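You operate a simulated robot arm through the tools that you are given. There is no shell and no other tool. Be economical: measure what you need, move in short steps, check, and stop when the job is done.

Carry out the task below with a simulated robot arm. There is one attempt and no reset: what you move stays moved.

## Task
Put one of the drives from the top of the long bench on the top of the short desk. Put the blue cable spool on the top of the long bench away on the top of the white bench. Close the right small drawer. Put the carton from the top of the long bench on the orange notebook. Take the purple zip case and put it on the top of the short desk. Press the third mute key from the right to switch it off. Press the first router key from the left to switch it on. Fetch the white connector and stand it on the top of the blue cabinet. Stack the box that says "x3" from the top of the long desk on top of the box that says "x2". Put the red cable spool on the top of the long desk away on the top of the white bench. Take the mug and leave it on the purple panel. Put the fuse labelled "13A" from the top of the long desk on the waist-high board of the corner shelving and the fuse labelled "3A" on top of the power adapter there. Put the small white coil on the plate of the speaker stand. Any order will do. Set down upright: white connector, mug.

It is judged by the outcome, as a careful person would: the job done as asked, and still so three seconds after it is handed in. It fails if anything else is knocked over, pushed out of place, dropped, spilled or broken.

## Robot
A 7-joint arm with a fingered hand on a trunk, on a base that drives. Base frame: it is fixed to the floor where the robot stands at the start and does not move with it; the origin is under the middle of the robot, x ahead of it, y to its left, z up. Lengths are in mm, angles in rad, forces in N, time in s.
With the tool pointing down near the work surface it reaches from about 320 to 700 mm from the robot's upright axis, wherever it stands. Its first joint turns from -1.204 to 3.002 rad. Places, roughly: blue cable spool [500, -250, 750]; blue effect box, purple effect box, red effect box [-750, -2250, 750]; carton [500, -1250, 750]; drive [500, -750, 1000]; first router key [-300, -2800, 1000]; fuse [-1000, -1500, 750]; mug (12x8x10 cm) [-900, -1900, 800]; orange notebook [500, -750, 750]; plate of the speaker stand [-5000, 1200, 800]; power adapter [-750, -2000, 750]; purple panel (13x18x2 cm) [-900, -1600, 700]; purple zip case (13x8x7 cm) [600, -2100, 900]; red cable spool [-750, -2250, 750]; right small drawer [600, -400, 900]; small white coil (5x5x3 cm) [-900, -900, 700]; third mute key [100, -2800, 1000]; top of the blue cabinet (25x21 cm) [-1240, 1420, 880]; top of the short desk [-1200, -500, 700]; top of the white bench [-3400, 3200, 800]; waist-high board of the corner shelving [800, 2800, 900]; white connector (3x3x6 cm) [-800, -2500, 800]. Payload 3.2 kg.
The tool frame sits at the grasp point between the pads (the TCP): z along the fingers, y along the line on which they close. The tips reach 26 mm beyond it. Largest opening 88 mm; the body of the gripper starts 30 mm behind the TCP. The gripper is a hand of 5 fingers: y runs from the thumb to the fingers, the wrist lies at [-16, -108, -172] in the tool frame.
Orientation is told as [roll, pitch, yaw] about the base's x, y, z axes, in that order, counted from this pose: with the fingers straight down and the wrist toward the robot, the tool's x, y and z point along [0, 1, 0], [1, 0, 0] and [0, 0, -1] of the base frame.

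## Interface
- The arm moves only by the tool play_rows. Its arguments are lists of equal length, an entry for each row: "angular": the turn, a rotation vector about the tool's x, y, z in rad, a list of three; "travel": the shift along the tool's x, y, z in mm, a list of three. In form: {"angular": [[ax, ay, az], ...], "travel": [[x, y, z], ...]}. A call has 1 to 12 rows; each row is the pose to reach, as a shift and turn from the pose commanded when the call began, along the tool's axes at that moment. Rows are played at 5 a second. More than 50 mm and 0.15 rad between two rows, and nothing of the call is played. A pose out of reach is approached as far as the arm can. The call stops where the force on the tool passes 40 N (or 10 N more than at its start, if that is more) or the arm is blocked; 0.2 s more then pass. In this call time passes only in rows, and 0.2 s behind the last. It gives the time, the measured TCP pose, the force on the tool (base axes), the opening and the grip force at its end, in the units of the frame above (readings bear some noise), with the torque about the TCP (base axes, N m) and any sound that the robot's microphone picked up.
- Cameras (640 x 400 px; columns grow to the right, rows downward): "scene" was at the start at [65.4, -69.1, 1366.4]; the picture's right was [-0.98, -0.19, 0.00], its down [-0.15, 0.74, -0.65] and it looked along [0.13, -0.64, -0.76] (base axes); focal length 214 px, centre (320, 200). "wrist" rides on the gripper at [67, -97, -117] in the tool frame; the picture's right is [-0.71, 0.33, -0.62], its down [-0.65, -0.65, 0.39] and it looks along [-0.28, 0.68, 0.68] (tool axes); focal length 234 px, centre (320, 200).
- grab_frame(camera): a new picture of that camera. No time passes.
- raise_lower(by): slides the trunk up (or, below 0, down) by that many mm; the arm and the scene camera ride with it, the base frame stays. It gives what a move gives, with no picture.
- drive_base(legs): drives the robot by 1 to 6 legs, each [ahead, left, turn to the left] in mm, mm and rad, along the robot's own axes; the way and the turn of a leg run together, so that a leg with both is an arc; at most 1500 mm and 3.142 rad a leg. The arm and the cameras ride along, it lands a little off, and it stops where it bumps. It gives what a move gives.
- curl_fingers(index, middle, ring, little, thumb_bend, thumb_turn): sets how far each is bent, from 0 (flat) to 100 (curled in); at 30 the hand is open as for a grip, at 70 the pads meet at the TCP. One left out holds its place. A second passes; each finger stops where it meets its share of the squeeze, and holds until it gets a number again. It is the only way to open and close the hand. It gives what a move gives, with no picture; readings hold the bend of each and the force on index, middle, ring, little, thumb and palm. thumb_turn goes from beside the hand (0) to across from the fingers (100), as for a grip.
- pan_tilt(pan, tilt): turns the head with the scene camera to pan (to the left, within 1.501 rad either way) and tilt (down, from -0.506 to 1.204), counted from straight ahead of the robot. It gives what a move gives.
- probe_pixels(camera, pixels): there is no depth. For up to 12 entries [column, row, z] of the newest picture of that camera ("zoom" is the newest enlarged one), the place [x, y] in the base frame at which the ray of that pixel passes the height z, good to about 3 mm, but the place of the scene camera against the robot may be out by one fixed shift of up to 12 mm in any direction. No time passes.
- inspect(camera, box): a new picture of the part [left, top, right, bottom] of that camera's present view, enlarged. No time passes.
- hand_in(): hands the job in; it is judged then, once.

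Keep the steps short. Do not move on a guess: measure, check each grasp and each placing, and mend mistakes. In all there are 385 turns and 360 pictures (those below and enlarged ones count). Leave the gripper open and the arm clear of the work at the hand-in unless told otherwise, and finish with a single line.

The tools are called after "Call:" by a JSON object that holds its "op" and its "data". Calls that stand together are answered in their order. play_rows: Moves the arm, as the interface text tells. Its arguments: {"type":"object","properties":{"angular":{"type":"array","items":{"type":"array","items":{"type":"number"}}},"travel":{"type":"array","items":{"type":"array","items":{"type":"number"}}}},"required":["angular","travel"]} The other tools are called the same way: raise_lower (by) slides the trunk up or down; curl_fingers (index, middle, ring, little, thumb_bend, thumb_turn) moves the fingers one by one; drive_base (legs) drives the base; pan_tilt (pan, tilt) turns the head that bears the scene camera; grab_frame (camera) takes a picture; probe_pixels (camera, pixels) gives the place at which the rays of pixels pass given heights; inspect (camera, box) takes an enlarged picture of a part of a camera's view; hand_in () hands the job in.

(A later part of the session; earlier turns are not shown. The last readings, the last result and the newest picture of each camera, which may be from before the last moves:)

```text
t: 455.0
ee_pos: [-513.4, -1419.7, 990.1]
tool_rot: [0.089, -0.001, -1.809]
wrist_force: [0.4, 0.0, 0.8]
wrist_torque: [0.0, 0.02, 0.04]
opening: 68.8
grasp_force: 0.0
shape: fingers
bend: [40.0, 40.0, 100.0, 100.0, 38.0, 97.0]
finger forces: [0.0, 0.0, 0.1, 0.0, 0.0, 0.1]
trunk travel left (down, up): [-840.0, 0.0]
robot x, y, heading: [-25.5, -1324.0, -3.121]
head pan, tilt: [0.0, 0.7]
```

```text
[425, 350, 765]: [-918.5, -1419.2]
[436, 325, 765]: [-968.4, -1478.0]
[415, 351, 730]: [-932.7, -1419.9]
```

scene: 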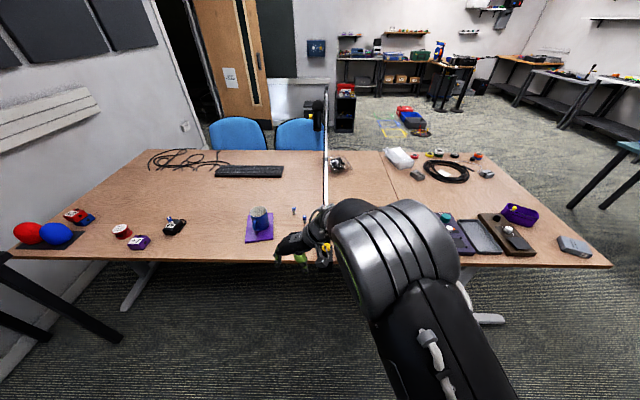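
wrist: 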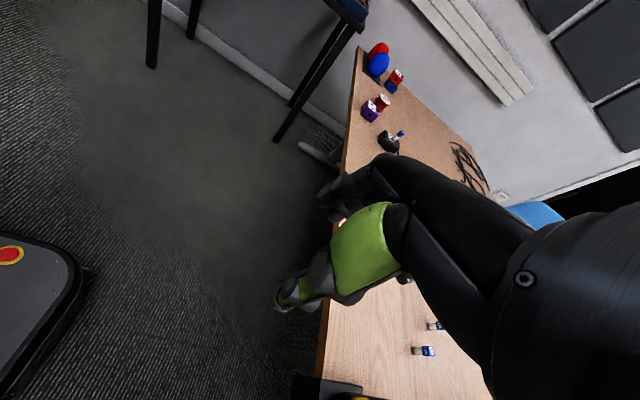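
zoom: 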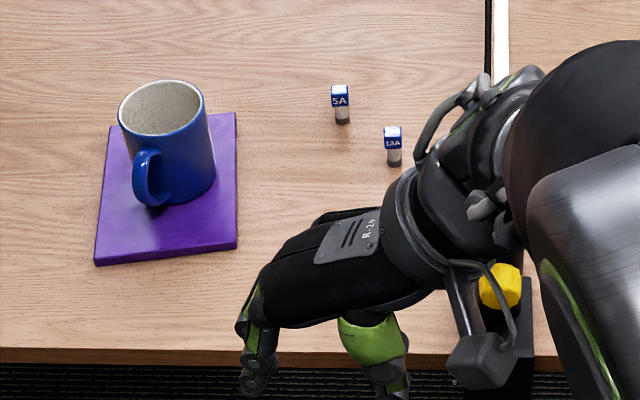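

13A stands at about (-925,-1420), the 5A beside it. I'll swing the arm to the right-hand pose (wrist toward the robot) so it stays clear of the lamp boom.

Call:
{"op": "play_rows", "data": {"angular": [[0, -0.009, 0.13], [0, -0.018, 0.26], [0, -0.027, 0.39], [0, -0.036, 0.52], [0, -0.045, 0.65], [0, -0.054, 0.78], [0, -0.063, 0.91], [0, -0.072, 1.05], [0, -0.08, 1.18], [0, -0.09, 1.31]], "travel": [[-12, -38, 0], [-24, -76, 0], [-36, -113, 0], [-48, -151, 0], [-60, -189, 0], [-72, -227, 0], [-84, -265, 0], [-96, -303, 0], [-108, -341, 0], [-119, -378, 0]]}}

Call:
{"op": "curl_fingers", "data": {"index": 50, "middle": 50, "thumb_bend": 48}}

```text
t: 457.2
ee_pos: [-538.9, -1021.1, 975.8]
tool_rot: [-0.044, 0.037, -3.118]
wrist_force: [-0.2, 0.3, -0.1]
wrist_torque: [-0.02, -0.03, 0.01]
opening: 68.9
grasp_force: 0.1
shape: fingers
bend: [40.0, 40.0, 100.0, 100.0, 38.0, 97.0]
finger forces: [0.0, 0.0, 0.0, 0.0, 0.1, 0.0]
trunk travel left (down, up): [-840.0, 0.0]
robot x, y, heading: [-23.7, -1325.3, -3.122]
head pan, tilt: [0.0, 0.7]
```

```text
t: 458.2
ee_pos: [-537.1, -1022.3, 977.6]
tool_rot: [-0.043, 0.036, -3.117]
wrist_force: [0.1, 0.4, -0.7]
wrist_torque: [-0.03, 0.03, -0.02]
opening: 48.2
grasp_force: 0.0
shape: fingers
bend: [50.0, 50.0, 100.0, 100.0, 48.0, 97.0]
finger forces: [0.0, 0.1, 0.1, 0.1, 0.0, 0.0]
trunk travel left (down, up): [-840.0, 0.0]
robot x, y, heading: [-30.6, -1323.4, -3.127]
head pan, tilt: [0.0, 0.7]
```

Call:
{"op": "play_rows", "data": {"angular": [[-0.036, 0.043, 0]], "travel": [[0, 0, -10]]}}

Call:
{"op": "drive_base", "data": {"legs": [[0, 405, -0.015], [250, 0, 0]]}}

Call:
{"op": "grab_frame", "data": {"camera": "wrist"}}

Call:
{"op": "grab_frame", "data": {"camera": "scene"}}

```text
t: 458.6
ee_pos: [-538.0, -1025.4, 989.1]
tool_rot: [0.002, -0.001, -3.119]
wrist_force: [-0.6, -0.9, 0.1]
wrist_torque: [-0.02, 0.0, -0.04]
opening: 47.9
grasp_force: 0.0
shape: fingers
bend: [50.0, 50.0, 100.0, 100.0, 48.0, 97.0]
finger forces: [0.0, 0.0, 0.0, 0.0, 0.0, 0.0]
trunk travel left (down, up): [-840.0, 0.0]
robot x, y, heading: [-27.5, -1323.0, -3.127]
head pan, tilt: [0.0, 0.7]
```

```text
t: 462.6
ee_pos: [-778.9, -1423.9, 988.4]
tool_rot: [0.0, 0.001, -3.135]
wrist_force: [-0.7, -0.3, -0.3]
wrist_torque: [0.0, -0.02, 0.0]
opening: 48.1
grasp_force: 0.0
shape: fingers
bend: [50.0, 50.0, 100.0, 100.0, 48.0, 97.0]
finger forces: [0.0, 0.0, 0.0, 0.0, 0.0, 0.0]
trunk travel left (down, up): [-840.0, 0.0]
robot x, y, heading: [-275.1, -1736.4, 3.141]
head pan, tilt: [0.0, 0.7]
```

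```text
119 pictures are left
```

wrist: 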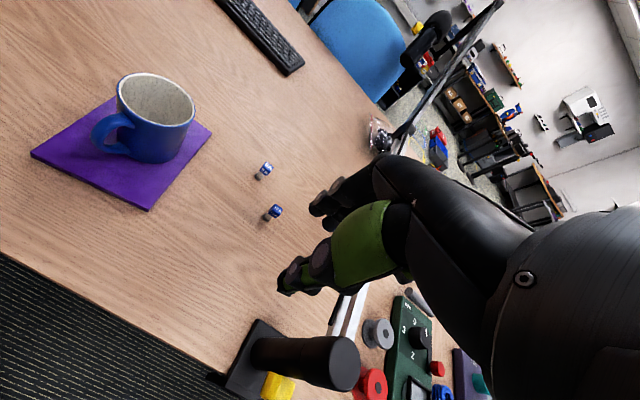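

```text
118 pictures are left
```

scene: 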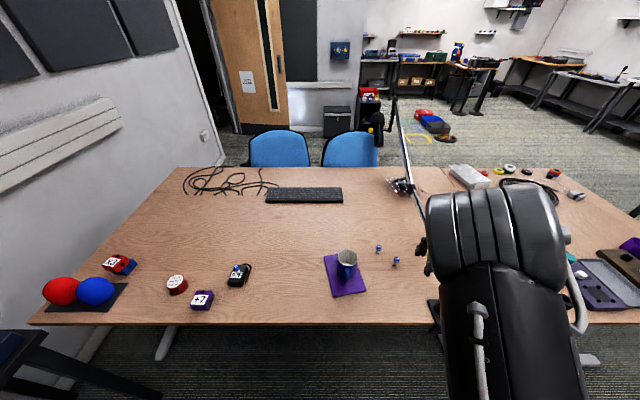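

Call:
{"op": "probe_pixels", "data": {"camera": "wrist", "pixels": [[245, 360, 730], [342, 362, 850], [342, 362, 900], [345, 300, 850], [345, 300, 900], [385, 160, 900], [276, 210, 768], [266, 167, 768], [268, 216, 735]]}}

Call:
{"op": "probe_pixels", "data": {"camera": "scene", "pixels": [[396, 259, 768], [379, 247, 768], [408, 190, 850], [408, 190, 900], [408, 190, 950]]}}

```text
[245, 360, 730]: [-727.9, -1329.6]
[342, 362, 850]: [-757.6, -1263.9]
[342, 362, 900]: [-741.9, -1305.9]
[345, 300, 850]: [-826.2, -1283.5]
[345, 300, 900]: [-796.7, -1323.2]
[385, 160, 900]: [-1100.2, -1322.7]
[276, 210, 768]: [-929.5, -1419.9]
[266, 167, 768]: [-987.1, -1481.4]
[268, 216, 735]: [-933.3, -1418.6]
```

```text
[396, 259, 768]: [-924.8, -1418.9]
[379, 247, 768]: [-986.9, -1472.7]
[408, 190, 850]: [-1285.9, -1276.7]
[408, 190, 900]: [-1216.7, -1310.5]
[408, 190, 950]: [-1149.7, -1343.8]
```

Call:
{"op": "drive_base", "data": {"legs": [[150, -4, 0]]}}

Call:
{"op": "raise_lower", "data": {"by": -120}}

Call:
{"op": "grab_frame", "data": {"camera": "wrist"}}

Call:
{"op": "grab_frame", "data": {"camera": "scene"}}

```text
t: 463.9
ee_pos: [-931.1, -1422.8, 989.0]
tool_rot: [0.0, 0.0, -3.132]
wrist_force: [0.7, -0.3, 0.7]
wrist_torque: [0.01, 0.03, 0.04]
opening: 48.3
grasp_force: 0.0
shape: fingers
bend: [50.0, 50.0, 100.0, 100.0, 48.0, 97.0]
finger forces: [0.1, 0.0, 0.1, 0.1, 0.0, 0.0]
trunk travel left (down, up): [-840.0, 0.0]
robot x, y, heading: [-427.0, -1731.2, -3.14]
head pan, tilt: [0.0, 0.7]
```

```text
t: 465.4
ee_pos: [-932.0, -1422.3, 868.2]
tool_rot: [0.0, 0.001, -3.133]
wrist_force: [-0.4, -0.3, -0.1]
wrist_torque: [-0.02, 0.03, 0.0]
opening: 48.1
grasp_force: 0.1
shape: fingers
bend: [50.0, 50.0, 100.0, 100.0, 48.0, 97.0]
finger forces: [0.1, 0.1, 0.0, 0.0, 0.0, 0.1]
trunk travel left (down, up): [-720.0, 120.0]
robot x, y, heading: [-425.6, -1732.8, -3.137]
head pan, tilt: [0.0, 0.7]
```

```text
117 pictures are left
```

wrist: 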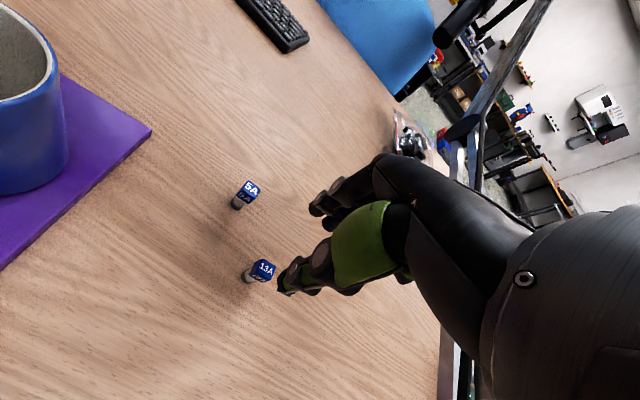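

```text
116 pictures are left
```

scene: 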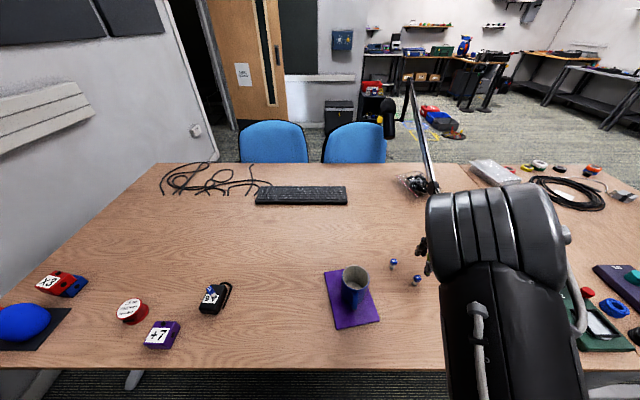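

Call:
{"op": "probe_pixels", "data": {"camera": "wrist", "pixels": [[266, 267, 768], [250, 276, 732], [249, 186, 768]]}}

```text
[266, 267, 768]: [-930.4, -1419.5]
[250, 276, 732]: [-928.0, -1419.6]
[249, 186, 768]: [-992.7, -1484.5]
```

Call:
{"op": "play_rows", "data": {"angular": [[0, 0, 0]], "travel": [[-3, -2, 0]]}}

Call:
{"op": "raise_lower", "data": {"by": -70}}

Call:
{"op": "grab_frame", "data": {"camera": "wrist"}}

Call:
{"op": "probe_pixels", "data": {"camera": "wrist", "pixels": [[305, 256, 768]]}}

Call:
{"op": "inspect", "data": {"camera": "scene", "box": [370, 210, 470, 310]}}

```text
t: 465.8
ee_pos: [-928.4, -1420.0, 868.5]
tool_rot: [0.0, 0.001, -3.131]
wrist_force: [-0.7, 0.0, 0.1]
wrist_torque: [0.05, 0.01, 0.0]
opening: 48.1
grasp_force: 0.1
shape: fingers
bend: [50.0, 50.0, 100.0, 100.0, 48.0, 97.0]
finger forces: [0.0, 0.0, 0.1, 0.0, 0.1, 0.1]
trunk travel left (down, up): [-720.0, 120.0]
robot x, y, heading: [-423.1, -1733.1, -3.137]
head pan, tilt: [0.0, 0.7]
```

```text
t: 466.9
ee_pos: [-929.4, -1419.4, 798.2]
tool_rot: [0.001, 0.0, -3.134]
wrist_force: [-0.3, -0.6, -0.4]
wrist_torque: [-0.02, -0.01, 0.0]
opening: 47.9
grasp_force: 0.0
shape: fingers
bend: [50.0, 50.0, 100.0, 100.0, 48.0, 97.0]
finger forces: [0.1, 0.0, 0.0, 0.0, 0.1, 0.0]
trunk travel left (down, up): [-650.0, 190.0]
robot x, y, heading: [-421.5, -1734.5, -3.135]
head pan, tilt: [0.0, 0.7]
```

```text
115 pictures are left
```

wrist: 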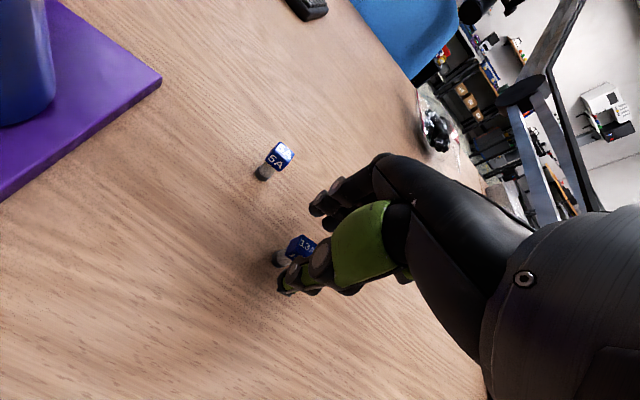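

```text
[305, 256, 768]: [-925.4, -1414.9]
```

```text
4.00 times, centred on (420, 260) of scene
```

zoom: 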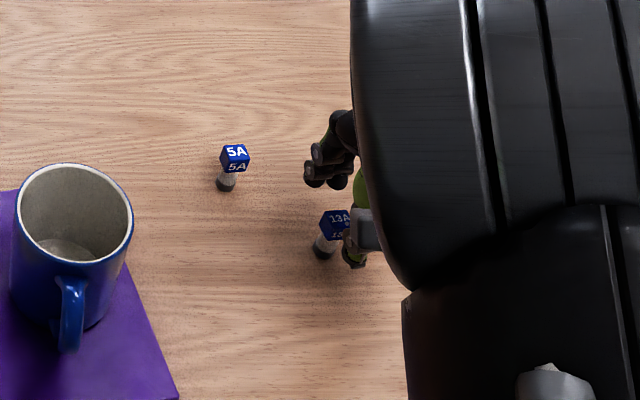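

Call:
{"op": "play_rows", "data": {"angular": [[0, 0, 0], [0, 0, 0], [0, 0, 0]], "travel": [[5, -2, 0], [5, -2, 18], [5, -2, 36]]}}

Call:
{"op": "curl_fingers", "data": {"index": 70, "middle": 70, "thumb_bend": 70}}

Call:
{"op": "grab_frame", "data": {"camera": "wrist"}}

```text
t: 467.7
ee_pos: [-928.0, -1424.5, 761.6]
tool_rot: [-0.002, 0.0, -3.131]
wrist_force: [0.3, 1.0, -0.3]
wrist_torque: [-0.03, -0.01, -0.01]
opening: 48.2
grasp_force: 0.1
shape: fingers
bend: [50.0, 50.0, 100.0, 100.0, 48.0, 97.0]
finger forces: [0.0, 0.0, 0.0, 0.1, 0.0, 0.1]
trunk travel left (down, up): [-650.0, 190.0]
robot x, y, heading: [-420.2, -1733.0, -3.135]
head pan, tilt: [0.0, 0.7]
```

```text
t: 468.7
ee_pos: [-927.3, -1424.8, 761.0]
tool_rot: [0.001, 0.0, -3.131]
wrist_force: [0.2, 0.2, 1.2]
wrist_torque: [-0.01, 0.03, 0.01]
opening: 6.8
grasp_force: 2.7
shape: fingers
bend: [70.0, 67.0, 100.0, 100.0, 68.0, 96.0]
finger forces: [0.0, 2.9, 0.1, 0.1, 2.9, 0.0]
trunk travel left (down, up): [-650.0, 190.0]
robot x, y, heading: [-423.8, -1733.7, -3.132]
head pan, tilt: [0.0, 0.7]
```

```text
113 pictures are left
```

wrist: 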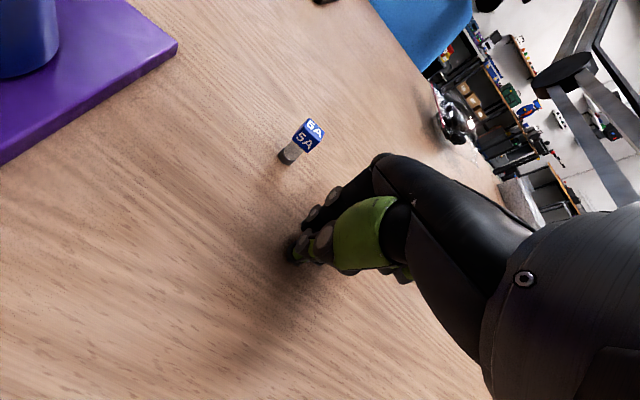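

Call:
{"op": "curl_fingers", "data": {"index": 50, "middle": 50, "thumb_bend": 48}}

Call:
{"op": "play_rows", "data": {"angular": [[0, 0, 0]], "travel": [[-13, 0, 0]]}}

Call:
{"op": "curl_fingers", "data": {"index": 70, "middle": 70, "thumb_bend": 70}}

```text
t: 469.7
ee_pos: [-927.7, -1424.9, 761.8]
tool_rot: [0.0, 0.0, -3.133]
wrist_force: [0.4, 0.4, 1.0]
wrist_torque: [0.0, 0.03, 0.02]
opening: 47.2
grasp_force: 0.0
shape: fingers
bend: [50.0, 50.0, 100.0, 100.0, 48.0, 97.0]
finger forces: [0.0, 0.0, 0.0, 0.0, 0.1, 0.0]
trunk travel left (down, up): [-650.0, 190.0]
robot x, y, heading: [-423.3, -1726.9, -3.138]
head pan, tilt: [0.0, 0.7]
```

```text
t: 470.1
ee_pos: [-926.1, -1411.1, 761.2]
tool_rot: [0.001, 0.003, -3.132]
wrist_force: [-0.7, 0.3, 0.0]
wrist_torque: [-0.05, 0.02, 0.0]
opening: 47.5
grasp_force: 0.1
shape: fingers
bend: [50.0, 50.0, 100.0, 100.0, 48.0, 97.0]
finger forces: [0.1, 0.1, 0.0, 0.0, 0.0, 0.1]
trunk travel left (down, up): [-650.0, 190.0]
robot x, y, heading: [-423.8, -1732.6, -3.139]
head pan, tilt: [0.0, 0.7]
```

```text
t: 471.1
ee_pos: [-926.2, -1411.7, 763.5]
tool_rot: [0.001, 0.0, -3.132]
wrist_force: [0.1, 1.5, 0.1]
wrist_torque: [-0.05, -0.01, -0.01]
opening: 14.3
grasp_force: 4.4
shape: fingers
bend: [66.0, 70.0, 100.0, 100.0, 66.0, 97.0]
finger forces: [4.6, 0.0, 0.0, 0.0, 4.8, 0.0]
trunk travel left (down, up): [-650.0, 190.0]
robot x, y, heading: [-426.6, -1731.8, -3.135]
head pan, tilt: [0.0, 0.7]
```

Call:
{"op": "curl_fingers", "data": {"index": 76, "thumb_bend": 74}}

Call:
{"op": "raise_lower", "data": {"by": 190}}

Call:
{"op": "grab_frame", "data": {"camera": "wrist"}}

Call:
{"op": "inspect", "data": {"camera": "scene", "box": [370, 180, 470, 290]}}

```text
t: 472.1
ee_pos: [-927.2, -1411.1, 762.1]
tool_rot: [0.0, 0.0, -3.134]
wrist_force: [0.3, 0.4, 0.2]
wrist_torque: [0.01, 0.03, 0.02]
opening: 12.7
grasp_force: 8.7
shape: fingers
bend: [72.0, 70.0, 100.0, 100.0, 67.0, 97.0]
finger forces: [8.1, 0.0, 0.1, 0.0, 8.1, 0.0]
trunk travel left (down, up): [-650.0, 190.0]
robot x, y, heading: [-422.5, -1734.2, -3.138]
head pan, tilt: [0.0, 0.7]
```

```text
t: 474.2
ee_pos: [-927.4, -1410.6, 951.8]
tool_rot: [0.002, 0.0, -3.133]
wrist_force: [0.0, -0.1, -0.1]
wrist_torque: [0.0, 0.03, -0.01]
opening: 12.7
grasp_force: 8.5
shape: fingers
bend: [72.0, 70.0, 100.0, 100.0, 67.0, 97.0]
finger forces: [8.1, 0.1, 0.0, 0.0, 8.3, 0.0]
trunk travel left (down, up): [-840.0, 0.0]
robot x, y, heading: [-425.9, -1732.3, -3.138]
head pan, tilt: [0.0, 0.7]
```

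```text
112 pictures are left
```

wrist: 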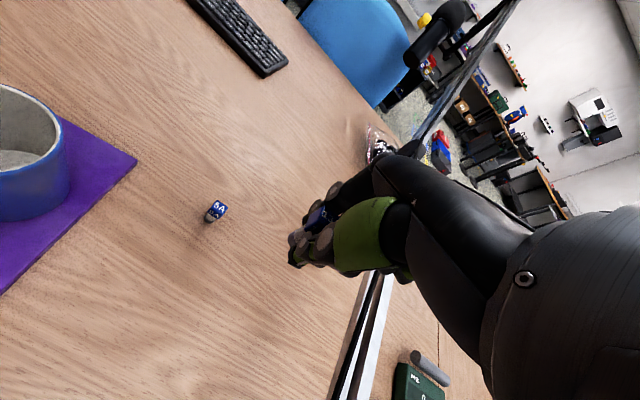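

```text
3.64 times, centred on (420, 235) of scene
```

zoom: 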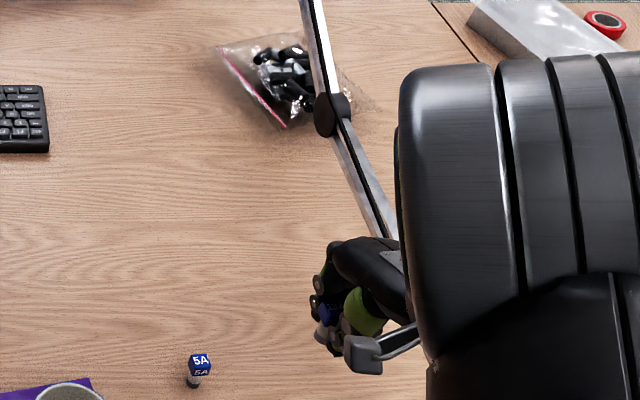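

Call:
{"op": "drive_base", "data": {"legs": [[-360, 0, 0], [0, -1480, 0], [0, -1200, 0]]}}

Call:
{"op": "pan_tilt", "data": {"pan": -1.4, "tilt": 0.5}}

Call:
{"op": "grab_frame", "data": {"camera": "scene"}}

```text
t: 489.1
ee_pos: [-637.6, 1254.7, 952.4]
tool_rot: [0.0, 0.0, -3.097]
wrist_force: [0.8, 0.0, 0.2]
wrist_torque: [-0.01, 0.0, 0.0]
opening: 12.5
grasp_force: 8.2
shape: fingers
bend: [72.0, 70.0, 100.0, 100.0, 67.0, 97.0]
finger forces: [8.2, 0.0, 0.0, 0.1, 8.2, 0.1]
trunk travel left (down, up): [-840.0, 0.0]
robot x, y, heading: [-124.9, 954.7, -3.103]
head pan, tilt: [0.0, 0.7]
```

```text
t: 490.7
ee_pos: [-636.3, 1254.0, 951.1]
tool_rot: [0.002, 0.001, -3.098]
wrist_force: [-0.4, -0.3, 0.2]
wrist_torque: [-0.03, 0.01, 0.03]
opening: 12.8
grasp_force: 8.4
shape: fingers
bend: [72.0, 70.0, 100.0, 100.0, 67.0, 97.0]
finger forces: [8.2, 0.0, 0.1, 0.1, 8.3, 0.0]
trunk travel left (down, up): [-840.0, 0.0]
robot x, y, heading: [-124.5, 954.0, -3.103]
head pan, tilt: [-1.4, 0.499]
```

```text
110 pictures are left
```

scene: 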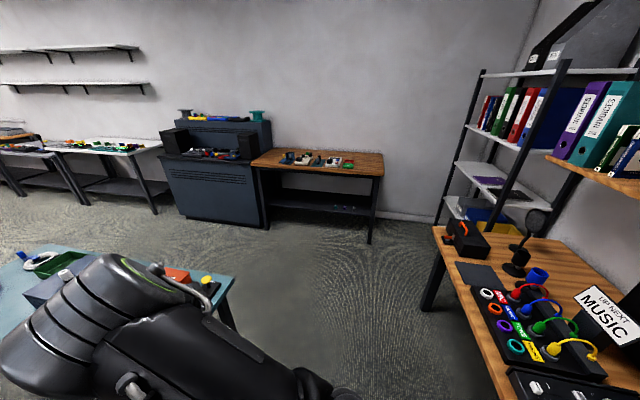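

Call:
{"op": "inspect", "data": {"camera": "scene", "box": [420, 50, 600, 260]}}

Call:
{"op": "probe_pixels", "data": {"camera": "scene", "pixels": [[437, 222, 0], [455, 163, 900], [455, 163, 950], [522, 200, 900], [370, 242, 0], [432, 308, 0], [432, 232, 740]]}}

```text
1.90 times, centred on (510, 155) of scene
```

zoom: 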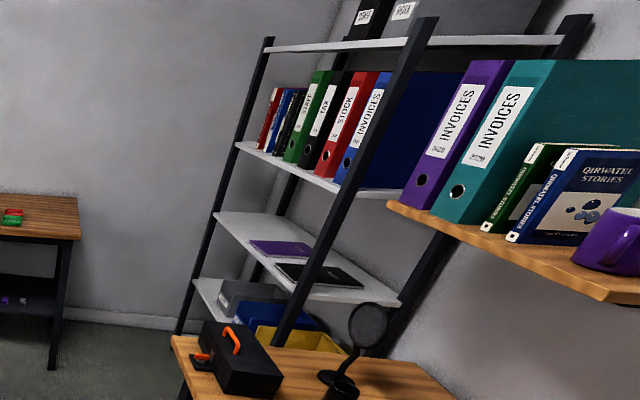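

```text
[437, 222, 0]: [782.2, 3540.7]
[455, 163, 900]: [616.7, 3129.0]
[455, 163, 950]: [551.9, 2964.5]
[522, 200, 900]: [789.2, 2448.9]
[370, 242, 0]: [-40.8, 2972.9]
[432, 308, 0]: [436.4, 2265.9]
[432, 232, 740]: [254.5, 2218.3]
```

Call:
{"op": "probe_pixels", "data": {"camera": "scene", "pixels": [[552, 208, 900], [505, 198, 900], [467, 166, 900], [470, 163, 900], [475, 183, 905], [492, 192, 905]]}}

Call:
{"op": "drive_base", "data": {"legs": [[0, 0, -1.58]]}}

Call:
{"op": "grab_frame", "data": {"camera": "wrist"}}

```text
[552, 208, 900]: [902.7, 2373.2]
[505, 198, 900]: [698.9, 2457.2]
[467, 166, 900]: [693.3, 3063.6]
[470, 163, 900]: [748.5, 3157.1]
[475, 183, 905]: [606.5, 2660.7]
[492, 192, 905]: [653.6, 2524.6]
```

```text
t: 495.0
ee_pos: [198.3, 1451.6, 951.7]
tool_rot: [-0.001, 0.001, 1.578]
wrist_force: [-1.1, -0.7, -0.6]
wrist_torque: [0.01, -0.02, -0.01]
opening: 12.5
grasp_force: 8.3
shape: fingers
bend: [72.0, 70.0, 100.0, 100.0, 67.0, 97.0]
finger forces: [8.2, 0.0, 0.0, 0.0, 8.2, 0.0]
trunk travel left (down, up): [-840.0, 0.0]
robot x, y, heading: [-122.8, 949.1, 1.576]
head pan, tilt: [-1.4, 0.499]
```

```text
108 pictures are left
```

wrist: 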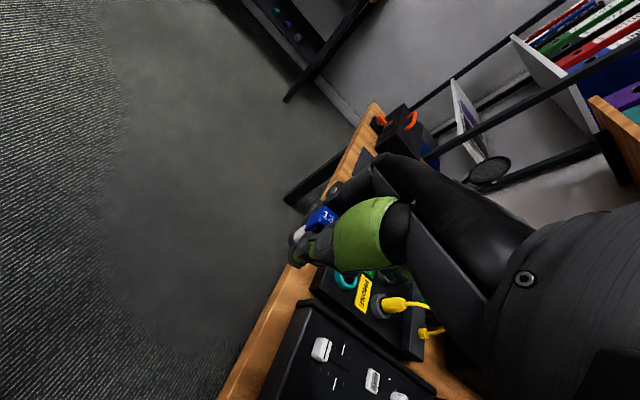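

Call:
{"op": "drive_base", "data": {"legs": [[0, 280, 0], [1480, 0, 0], [250, 0, 0]]}}

Call:
{"op": "pan_tilt", "data": {"pan": -1.4, "tilt": 0.6}}

Call:
{"op": "grab_frame", "data": {"camera": "scene"}}

```text
t: 505.4
ee_pos: [18.1, 3180.1, 952.2]
tool_rot: [0.0, -0.002, 1.509]
wrist_force: [0.3, 0.5, -1.1]
wrist_torque: [-0.04, 0.0, 0.0]
opening: 12.2
grasp_force: 8.1
shape: fingers
bend: [72.0, 70.0, 100.0, 100.0, 67.0, 97.0]
finger forces: [8.1, 0.1, 0.0, 0.0, 8.2, 0.0]
trunk travel left (down, up): [-840.0, 0.0]
robot x, y, heading: [-339.1, 2703.9, 1.503]
head pan, tilt: [-1.4, 0.499]
```

```text
t: 506.1
ee_pos: [17.9, 3182.0, 951.7]
tool_rot: [0.0, 0.003, 1.509]
wrist_force: [-0.4, 0.0, -0.1]
wrist_torque: [0.03, -0.04, 0.02]
opening: 12.1
grasp_force: 7.9
shape: fingers
bend: [72.0, 70.0, 100.0, 100.0, 67.0, 97.0]
finger forces: [8.2, 0.0, 0.0, 0.0, 8.2, 0.0]
trunk travel left (down, up): [-840.0, 0.0]
robot x, y, heading: [-337.1, 2708.2, 1.503]
head pan, tilt: [-1.4, 0.6]
```

```text
107 pictures are left
```

scene: 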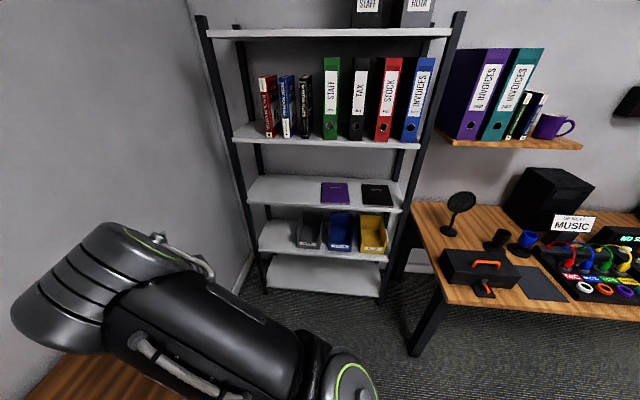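

Call:
{"op": "probe_pixels", "data": {"camera": "scene", "pixels": [[250, 203, 900], [405, 211, 900], [330, 207, 900], [250, 203, 850], [330, 207, 850], [265, 288, 0], [385, 296, 0], [290, 190, 900], [322, 200, 905]]}}

Call:
{"op": "drive_base", "data": {"legs": [[0, 0, -1.5]]}}

Call:
{"op": "pan_tilt", "data": {"pan": 0.2, "tilt": 0.6}}

Call:
{"op": "grab_frame", "data": {"camera": "scene"}}

```text
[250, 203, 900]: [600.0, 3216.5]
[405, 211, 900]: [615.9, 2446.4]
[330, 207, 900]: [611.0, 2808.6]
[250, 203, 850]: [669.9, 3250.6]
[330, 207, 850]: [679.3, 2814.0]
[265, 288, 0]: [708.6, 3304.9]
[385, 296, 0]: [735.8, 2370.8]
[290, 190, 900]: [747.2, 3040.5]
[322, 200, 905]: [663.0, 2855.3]
```

```text
t: 510.1
ee_pos: [164.0, 2384.3, 953.6]
tool_rot: [0.001, 0.002, 0.012]
wrist_force: [0.1, -0.4, -0.2]
wrist_torque: [-0.02, 0.03, -0.01]
opening: 12.0
grasp_force: 8.0
shape: fingers
bend: [72.0, 70.0, 100.0, 100.0, 67.0, 97.0]
finger forces: [8.2, 0.0, 0.1, 0.0, 8.2, 0.0]
trunk travel left (down, up): [-840.0, 0.0]
robot x, y, heading: [-336.8, 2708.3, 0.005]
head pan, tilt: [-1.4, 0.6]
```

```text
t: 511.8
ee_pos: [163.9, 2384.1, 951.9]
tool_rot: [0.0, 0.003, 0.011]
wrist_force: [-0.3, -0.8, 0.0]
wrist_torque: [-0.01, -0.02, -0.01]
opening: 12.3
grasp_force: 8.3
shape: fingers
bend: [72.0, 70.0, 100.0, 100.0, 67.0, 97.0]
finger forces: [8.2, 0.0, 0.1, 0.0, 8.2, 0.1]
trunk travel left (down, up): [-840.0, 0.0]
robot x, y, heading: [-336.6, 2703.7, 0.003]
head pan, tilt: [0.201, 0.6]
```

```text
106 pictures are left
```

scene: 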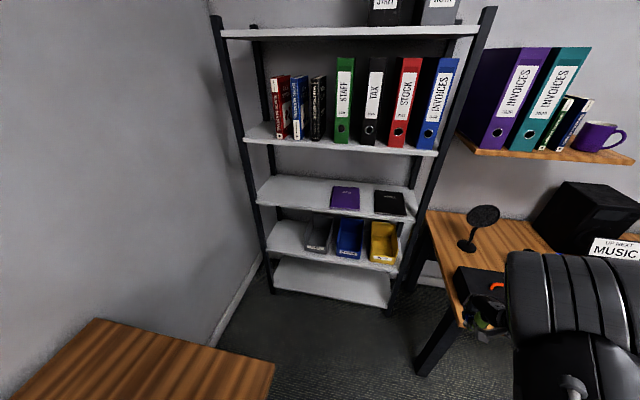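

Call:
{"op": "play_rows", "data": {"angular": [[0, 0, -0.08], [0, 0, -0.16], [0, 0, -0.24], [0, 0, -0.32], [0, 0, -0.4], [0, 0, -0.48], [0, 0, -0.56], [0, 0, -0.64], [0, 0, -0.72], [0, 0, -0.8]], "travel": [[42, 2, 0], [84, 4, 0], [126, 6, 0], [168, 8, 0], [210, 10, 0], [252, 10, 0], [294, 8, 0], [336, 6, 0], [378, 4, 0], [420, 0, 0]]}}

Call:
{"op": "drive_base", "data": {"legs": [[400, 60, 0]]}}

Call:
{"op": "grab_frame", "data": {"camera": "scene"}}

Call:
{"op": "grab_frame", "data": {"camera": "wrist"}}

```text
t: 514.0
ee_pos: [159.0, 2808.5, 950.1]
tool_rot: [0.0, 0.002, 0.814]
wrist_force: [0.3, 0.5, 0.3]
wrist_torque: [0.0, 0.0, 0.01]
opening: 11.8
grasp_force: 8.3
shape: fingers
bend: [73.0, 70.0, 100.0, 100.0, 67.0, 97.0]
finger forces: [8.3, 0.1, 0.1, 0.0, 8.3, 0.0]
trunk travel left (down, up): [-840.0, 0.0]
robot x, y, heading: [-336.0, 2709.3, 0.009]
head pan, tilt: [0.201, 0.6]
```

```text
t: 516.5
ee_pos: [544.8, 2880.3, 948.3]
tool_rot: [0.001, 0.002, 0.902]
wrist_force: [4.5, 2.6, -1.0]
wrist_torque: [-0.16, 0.24, 0.08]
opening: 11.5
grasp_force: 8.2
shape: fingers
bend: [73.0, 70.0, 100.0, 100.0, 67.0, 97.0]
finger forces: [8.5, 0.0, 0.0, 0.1, 8.5, 0.1]
trunk travel left (down, up): [-840.0, 0.0]
robot x, y, heading: [53.4, 2731.0, 0.098]
head pan, tilt: [0.201, 0.6]
```

```text
105 pictures are left
```

scene: 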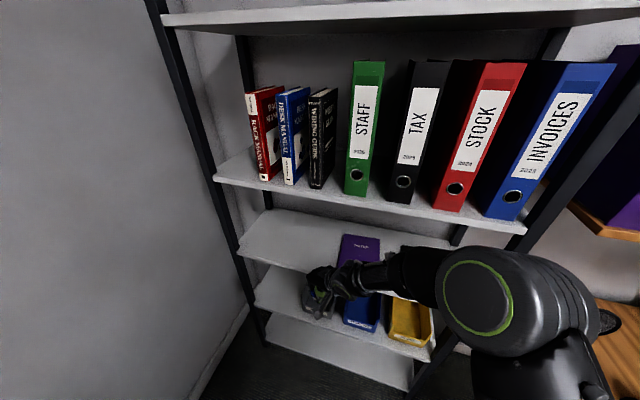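

```text
104 pictures are left
```

wrist: 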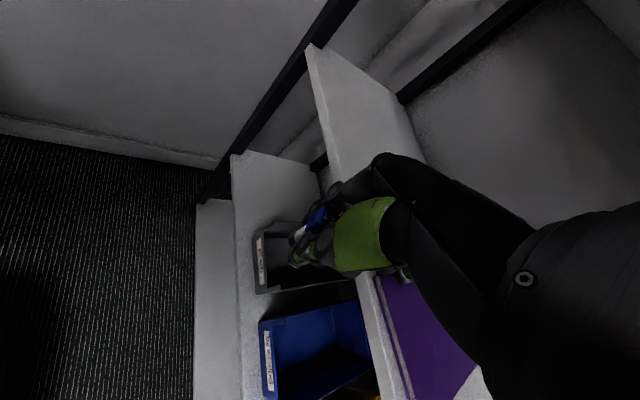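

Call:
{"op": "drive_base", "data": {"legs": [[-80, 0, -0.09]]}}

Call:
{"op": "grab_frame", "data": {"camera": "wrist"}}

Call:
{"op": "grab_frame", "data": {"camera": "scene"}}

Call:
{"op": "inspect", "data": {"camera": "scene", "box": [200, 170, 440, 350]}}

```text
t: 517.6
ee_pos: [471.5, 2829.2, 949.8]
tool_rot: [-0.002, 0.002, 0.812]
wrist_force: [0.9, -0.3, 0.0]
wrist_torque: [0.05, -0.02, 0.01]
opening: 11.8
grasp_force: 7.8
shape: fingers
bend: [73.0, 70.0, 100.0, 100.0, 67.0, 97.0]
finger forces: [8.4, 0.1, 0.1, 0.0, 8.4, 0.1]
trunk travel left (down, up): [-840.0, 0.0]
robot x, y, heading: [-25.5, 2728.6, 0.008]
head pan, tilt: [0.201, 0.6]
```

```text
103 pictures are left
```

wrist: 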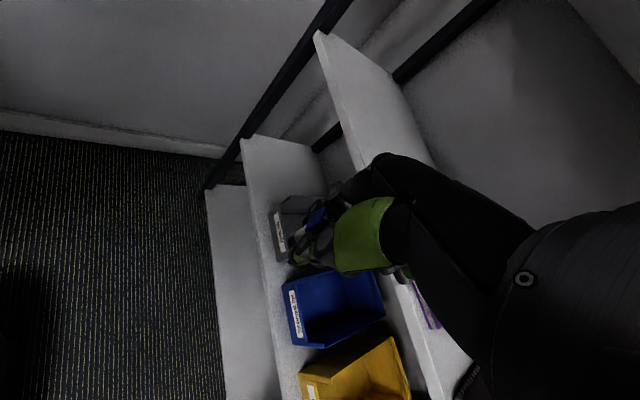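

```text
102 pictures are left
```

scene: 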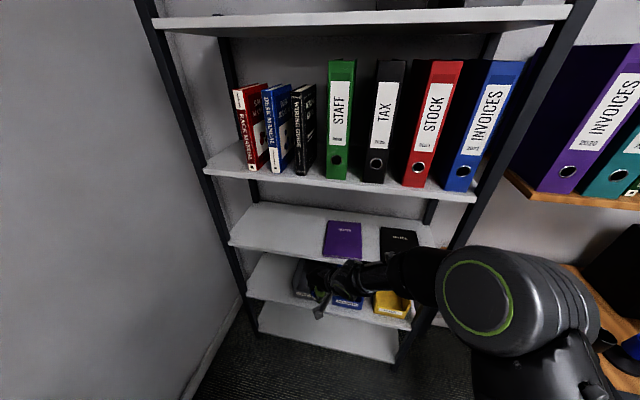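

```text
2.22 times, centred on (320, 260) of scene
```

zoom: 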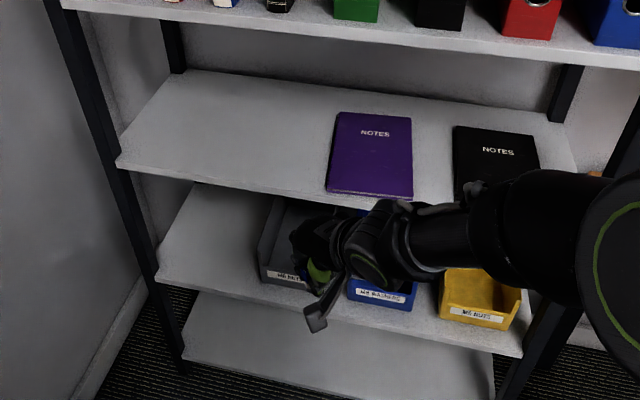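

Call:
{"op": "probe_pixels", "data": {"camera": "wrist", "pixels": [[317, 34, 850], [317, 34, 900], [317, 34, 950], [243, 140, 600], [243, 140, 700]]}}

Call:
{"op": "probe_pixels", "data": {"camera": "zoom", "pixels": [[117, 163, 850], [117, 163, 900], [117, 163, 950], [155, 275, 600], [155, 275, 700], [330, 193, 880], [412, 197, 880]]}}

```text
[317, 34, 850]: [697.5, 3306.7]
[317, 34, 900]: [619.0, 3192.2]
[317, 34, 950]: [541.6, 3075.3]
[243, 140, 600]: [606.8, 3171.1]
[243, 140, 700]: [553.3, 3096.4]
```

```text
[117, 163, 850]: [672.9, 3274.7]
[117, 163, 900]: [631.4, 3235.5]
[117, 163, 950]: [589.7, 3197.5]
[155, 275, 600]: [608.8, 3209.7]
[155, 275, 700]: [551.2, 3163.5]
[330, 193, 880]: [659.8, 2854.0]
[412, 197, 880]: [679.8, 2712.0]
```

Call:
{"op": "drive_base", "data": {"legs": [[0, 80, 0], [160, 0, 0]]}}

Call:
{"op": "grab_frame", "data": {"camera": "scene"}}

Call:
{"op": "grab_frame", "data": {"camera": "wrist"}}

```text
t: 518.3
ee_pos: [471.0, 2830.8, 948.4]
tool_rot: [-0.005, 0.003, 0.812]
wrist_force: [-0.6, -0.1, -0.7]
wrist_torque: [-0.02, 0.01, 0.02]
opening: 11.7
grasp_force: 8.3
shape: fingers
bend: [73.0, 70.0, 100.0, 100.0, 67.0, 97.0]
finger forces: [8.4, 0.0, 0.1, 0.0, 8.4, 0.1]
trunk travel left (down, up): [-840.0, 0.0]
robot x, y, heading: [-24.9, 2725.8, 0.007]
head pan, tilt: [0.201, 0.6]
stopped in leg 1: the robot was blocked; the commanded pose is now the measured one
```

```text
100 pictures are left
```

scene: 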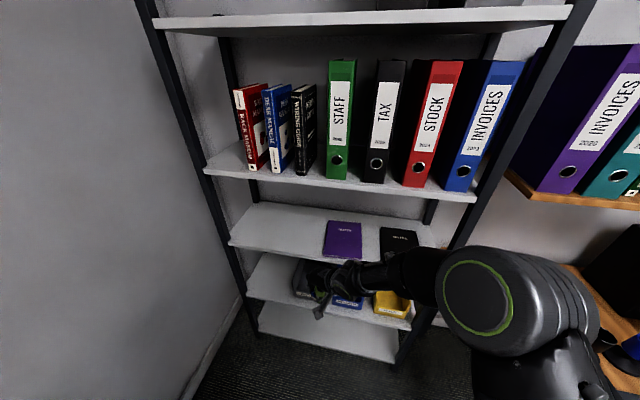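

```text
99 pictures are left
```

wrist: 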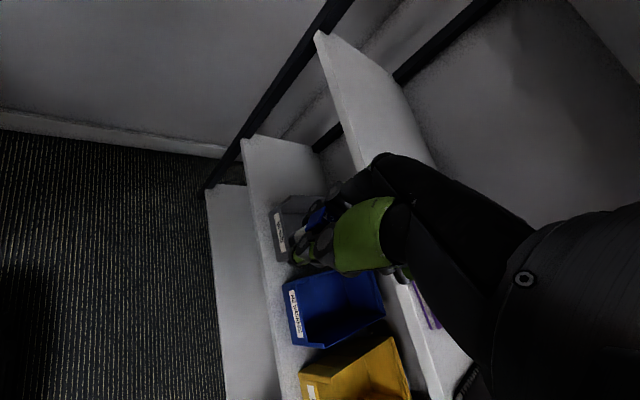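

Call:
{"op": "drive_base", "data": {"legs": [[0, -30, 0], [175, 0, 0]]}}

Call:
{"op": "grab_frame", "data": {"camera": "wrist"}}

Call:
{"op": "grab_frame", "data": {"camera": "scene"}}

```text
t: 520.2
ee_pos: [643.0, 2799.7, 949.7]
tool_rot: [0.0, 0.003, 0.812]
wrist_force: [-0.5, -0.1, -0.7]
wrist_torque: [0.02, -0.03, -0.03]
opening: 11.7
grasp_force: 8.3
shape: fingers
bend: [73.0, 70.0, 100.0, 100.0, 67.0, 97.0]
finger forces: [8.4, 0.0, 0.0, 0.0, 8.5, 0.1]
trunk travel left (down, up): [-840.0, 0.0]
robot x, y, heading: [145.6, 2701.7, 0.004]
head pan, tilt: [0.201, 0.6]
```

```text
98 pictures are left
```

wrist: 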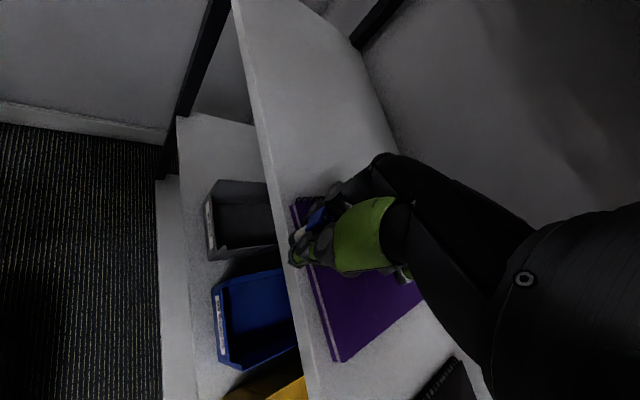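

```text
97 pictures are left
```

scene: 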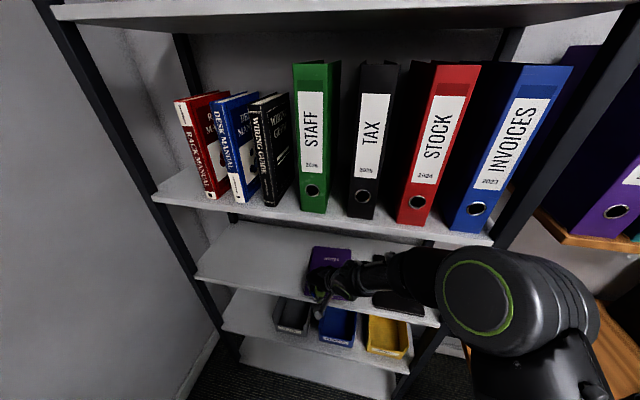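

Call:
{"op": "probe_pixels", "data": {"camera": "wrist", "pixels": [[262, 130, 883], [285, 220, 883], [292, 206, 890], [270, 100, 883], [320, 130, 883]]}}

```text
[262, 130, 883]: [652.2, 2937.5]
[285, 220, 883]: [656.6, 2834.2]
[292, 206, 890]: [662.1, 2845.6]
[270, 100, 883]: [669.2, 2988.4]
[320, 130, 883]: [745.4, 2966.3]
```

Call:
{"op": "play_rows", "data": {"angular": [[0, 0, 0], [0, 0, 0], [0, 0, 0], [0, 0, 0]], "travel": [[25, 20, 0], [40, 55, 0], [50, 90, 0], [57, 118, 0]]}}

Call:
{"op": "grab_frame", "data": {"camera": "wrist"}}

Call:
{"op": "inspect", "data": {"camera": "scene", "box": [180, 180, 460, 360]}}

```text
t: 521.2
ee_pos: [683.5, 2924.9, 947.8]
tool_rot: [-0.003, 0.003, 0.811]
wrist_force: [-0.1, -0.8, -0.9]
wrist_torque: [-0.01, 0.0, 0.05]
opening: 11.6
grasp_force: 8.6
shape: fingers
bend: [73.0, 70.0, 100.0, 100.0, 67.0, 97.0]
finger forces: [8.4, 0.0, 0.0, 0.1, 8.3, 0.1]
trunk travel left (down, up): [-840.0, 0.0]
robot x, y, heading: [144.8, 2700.6, 0.006]
head pan, tilt: [0.201, 0.6]
```

```text
96 pictures are left
```

wrist: 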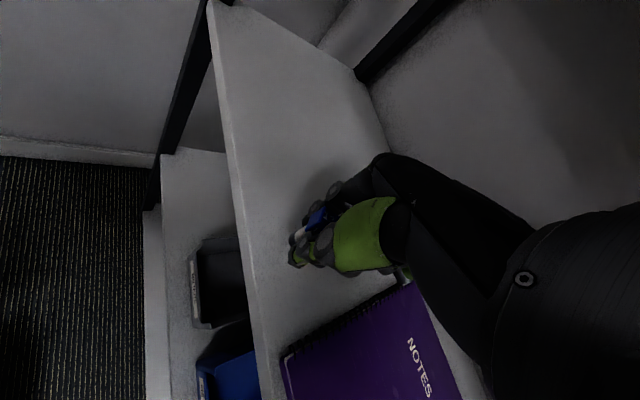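

```text
2.22 times, centred on (320, 270) of scene
```

zoom: 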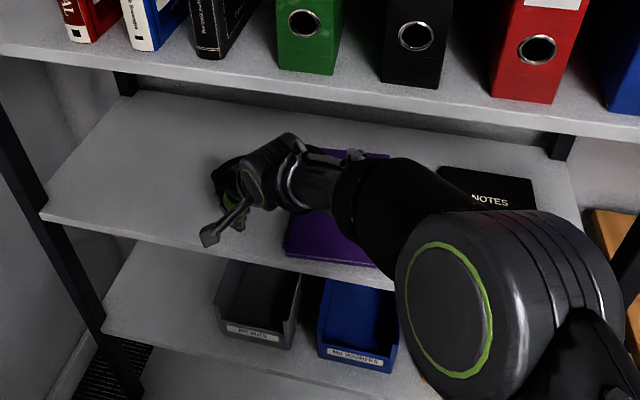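

Call:
{"op": "play_rows", "data": {"angular": [[0, 0, 0], [0, 0, 0], [0, 0, 0]], "travel": [[0, 0, 8], [0, 0, 16], [0, 0, 22]]}}

Call:
{"op": "play_rows", "data": {"angular": [[0, 0, 0], [0, 0, 0], [0, 0, 0]], "travel": [[0, 0, 2], [0, 0, 4], [0, 0, 6]]}}

```text
t: 522.0
ee_pos: [683.8, 2923.9, 926.4]
tool_rot: [-0.002, 0.003, 0.812]
wrist_force: [-0.5, 0.2, 0.2]
wrist_torque: [0.0, 0.04, -0.03]
opening: 11.5
grasp_force: 8.5
shape: fingers
bend: [73.0, 70.0, 100.0, 100.0, 67.0, 97.0]
finger forces: [8.6, 0.1, 0.1, 0.0, 8.4, 0.1]
trunk travel left (down, up): [-840.0, 0.0]
robot x, y, heading: [144.9, 2697.9, 0.007]
head pan, tilt: [0.201, 0.6]
```

```text
t: 522.8
ee_pos: [684.0, 2924.1, 919.3]
tool_rot: [-0.002, 0.004, 0.812]
wrist_force: [0.6, -0.6, 0.1]
wrist_torque: [-0.01, -0.03, 0.01]
opening: 11.6
grasp_force: 8.8
shape: fingers
bend: [73.0, 70.0, 100.0, 100.0, 67.0, 97.0]
finger forces: [8.5, 0.1, 0.0, 0.0, 8.6, 0.0]
trunk travel left (down, up): [-840.0, 0.0]
robot x, y, heading: [144.8, 2697.0, 0.005]
head pan, tilt: [0.201, 0.6]
```

Call:
{"op": "play_rows", "data": {"angular": [[0, 0, 0], [0, 0, 0], [0, 0, 0], [0, 0, 0], [0, 0, 0]], "travel": [[0, 0, 2], [0, 0, 4], [0, 0, 6], [0, 0, 7.5], [0, 0, 9]]}}

Call:
{"op": "grab_frame", "data": {"camera": "wrist"}}

```text
t: 524.0
ee_pos: [685.8, 2923.3, 911.1]
tool_rot: [-0.001, 0.001, 0.808]
wrist_force: [0.0, -1.1, 0.2]
wrist_torque: [-0.01, 0.0, -0.04]
opening: 11.6
grasp_force: 8.5
shape: fingers
bend: [73.0, 70.0, 100.0, 100.0, 67.0, 97.0]
finger forces: [8.6, 0.0, 0.0, 0.1, 8.5, 0.1]
trunk travel left (down, up): [-840.0, 0.0]
robot x, y, heading: [143.1, 2695.9, 0.008]
head pan, tilt: [0.201, 0.6]
```

```text
94 pictures are left
```

wrist: 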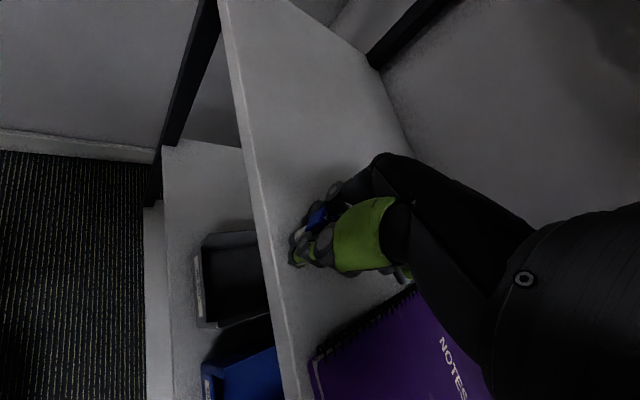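

Call:
{"op": "play_rows", "data": {"angular": [[0, 0, 0], [0, 0, 0], [0, 0, 0], [0, 0, 0], [0, 0, 0], [0, 0, 0]], "travel": [[0, 0, 2], [0, 0, 4], [0, 0, 6], [0, 0, 8], [0, 0, 10], [0, 0, 12]]}}

Call:
{"op": "inspect", "data": {"camera": "wrist", "box": [250, 150, 400, 300]}}

```text
t: 525.4
ee_pos: [682.9, 2924.1, 908.3]
tool_rot: [-0.004, -0.014, 0.807]
wrist_force: [1.8, -1.6, 34.2]
wrist_torque: [-0.07, 0.43, -0.03]
opening: 11.5
grasp_force: 21.3
shape: fingers
bend: [75.0, 70.0, 100.0, 100.0, 67.0, 98.0]
finger forces: [11.7, 0.0, 0.0, 0.0, 30.7, 0.0]
trunk travel left (down, up): [-840.0, 0.0]
robot x, y, heading: [146.7, 2696.6, 0.003]
head pan, tilt: [0.201, 0.6]
```

```text
2.67 times, centred on (325, 225) of wrist
```

zoom: 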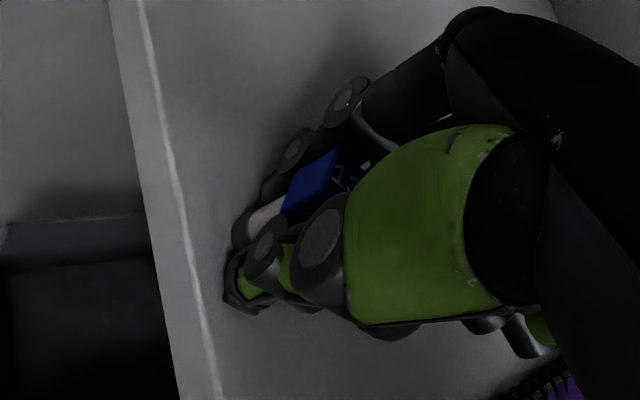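

Call:
{"op": "play_rows", "data": {"angular": [[0, 0, 0]], "travel": [[0, 0, -8]]}}

Call:
{"op": "curl_fingers", "data": {"index": 60, "middle": 60, "thumb_bend": 60}}

Call:
{"op": "curl_fingers", "data": {"index": 42, "middle": 42, "thumb_bend": 42}}

Call:
{"op": "play_rows", "data": {"angular": [[0, 0, 0], [0, 0, 0]], "travel": [[0, 0, -20], [0, 0, -45]]}}

Call:
{"op": "grab_frame", "data": {"camera": "wrist"}}

```text
t: 525.8
ee_pos: [683.9, 2923.6, 907.9]
tool_rot: [-0.003, 0.007, 0.812]
wrist_force: [4.8, -0.4, 11.7]
wrist_torque: [0.09, -0.02, -0.05]
opening: 11.6
grasp_force: 10.2
shape: fingers
bend: [75.0, 70.0, 100.0, 100.0, 67.0, 98.0]
finger forces: [11.3, 0.0, 0.0, 0.0, 9.6, 0.1]
trunk travel left (down, up): [-840.0, 0.0]
robot x, y, heading: [148.8, 2697.9, 0.001]
head pan, tilt: [0.201, 0.6]
```

```text
t: 526.8
ee_pos: [682.5, 2924.4, 909.0]
tool_rot: [-0.001, 0.003, 0.811]
wrist_force: [-1.5, -1.0, 5.7]
wrist_torque: [-0.05, -0.02, -0.03]
opening: 22.1
grasp_force: 2.7
shape: fingers
bend: [60.0, 63.0, 100.0, 100.0, 61.0, 97.0]
finger forces: [0.1, 3.7, 0.0, 0.0, 1.8, 0.1]
trunk travel left (down, up): [-840.0, 0.0]
robot x, y, heading: [145.6, 2695.3, 0.006]
head pan, tilt: [0.201, 0.6]
```

```text
t: 527.8
ee_pos: [683.1, 2924.1, 908.7]
tool_rot: [-0.004, 0.0, 0.81]
wrist_force: [-2.5, -1.6, 7.8]
wrist_torque: [0.07, -0.23, -0.04]
opening: 62.4
grasp_force: 3.4
shape: fingers
bend: [42.0, 45.0, 100.0, 100.0, 42.0, 97.0]
finger forces: [0.1, 7.7, 0.0, 0.1, 0.1, 0.0]
trunk travel left (down, up): [-840.0, 0.0]
robot x, y, heading: [145.7, 2699.1, 0.008]
head pan, tilt: [0.201, 0.6]
```

```text
t: 528.4
ee_pos: [682.9, 2924.5, 953.2]
tool_rot: [0.0, 0.002, 0.811]
wrist_force: [-0.1, 0.7, -0.4]
wrist_torque: [-0.02, -0.02, 0.01]
opening: 62.5
grasp_force: 0.2
shape: fingers
bend: [42.0, 42.0, 100.0, 100.0, 42.0, 97.0]
finger forces: [0.0, 0.0, 0.0, 0.1, 0.1, 0.1]
trunk travel left (down, up): [-840.0, 0.0]
robot x, y, heading: [145.7, 2699.3, 0.008]
head pan, tilt: [0.201, 0.6]
```

```text
92 pictures are left
```

wrist: 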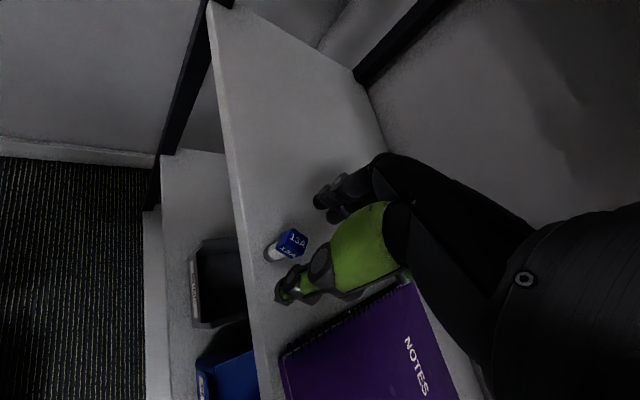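

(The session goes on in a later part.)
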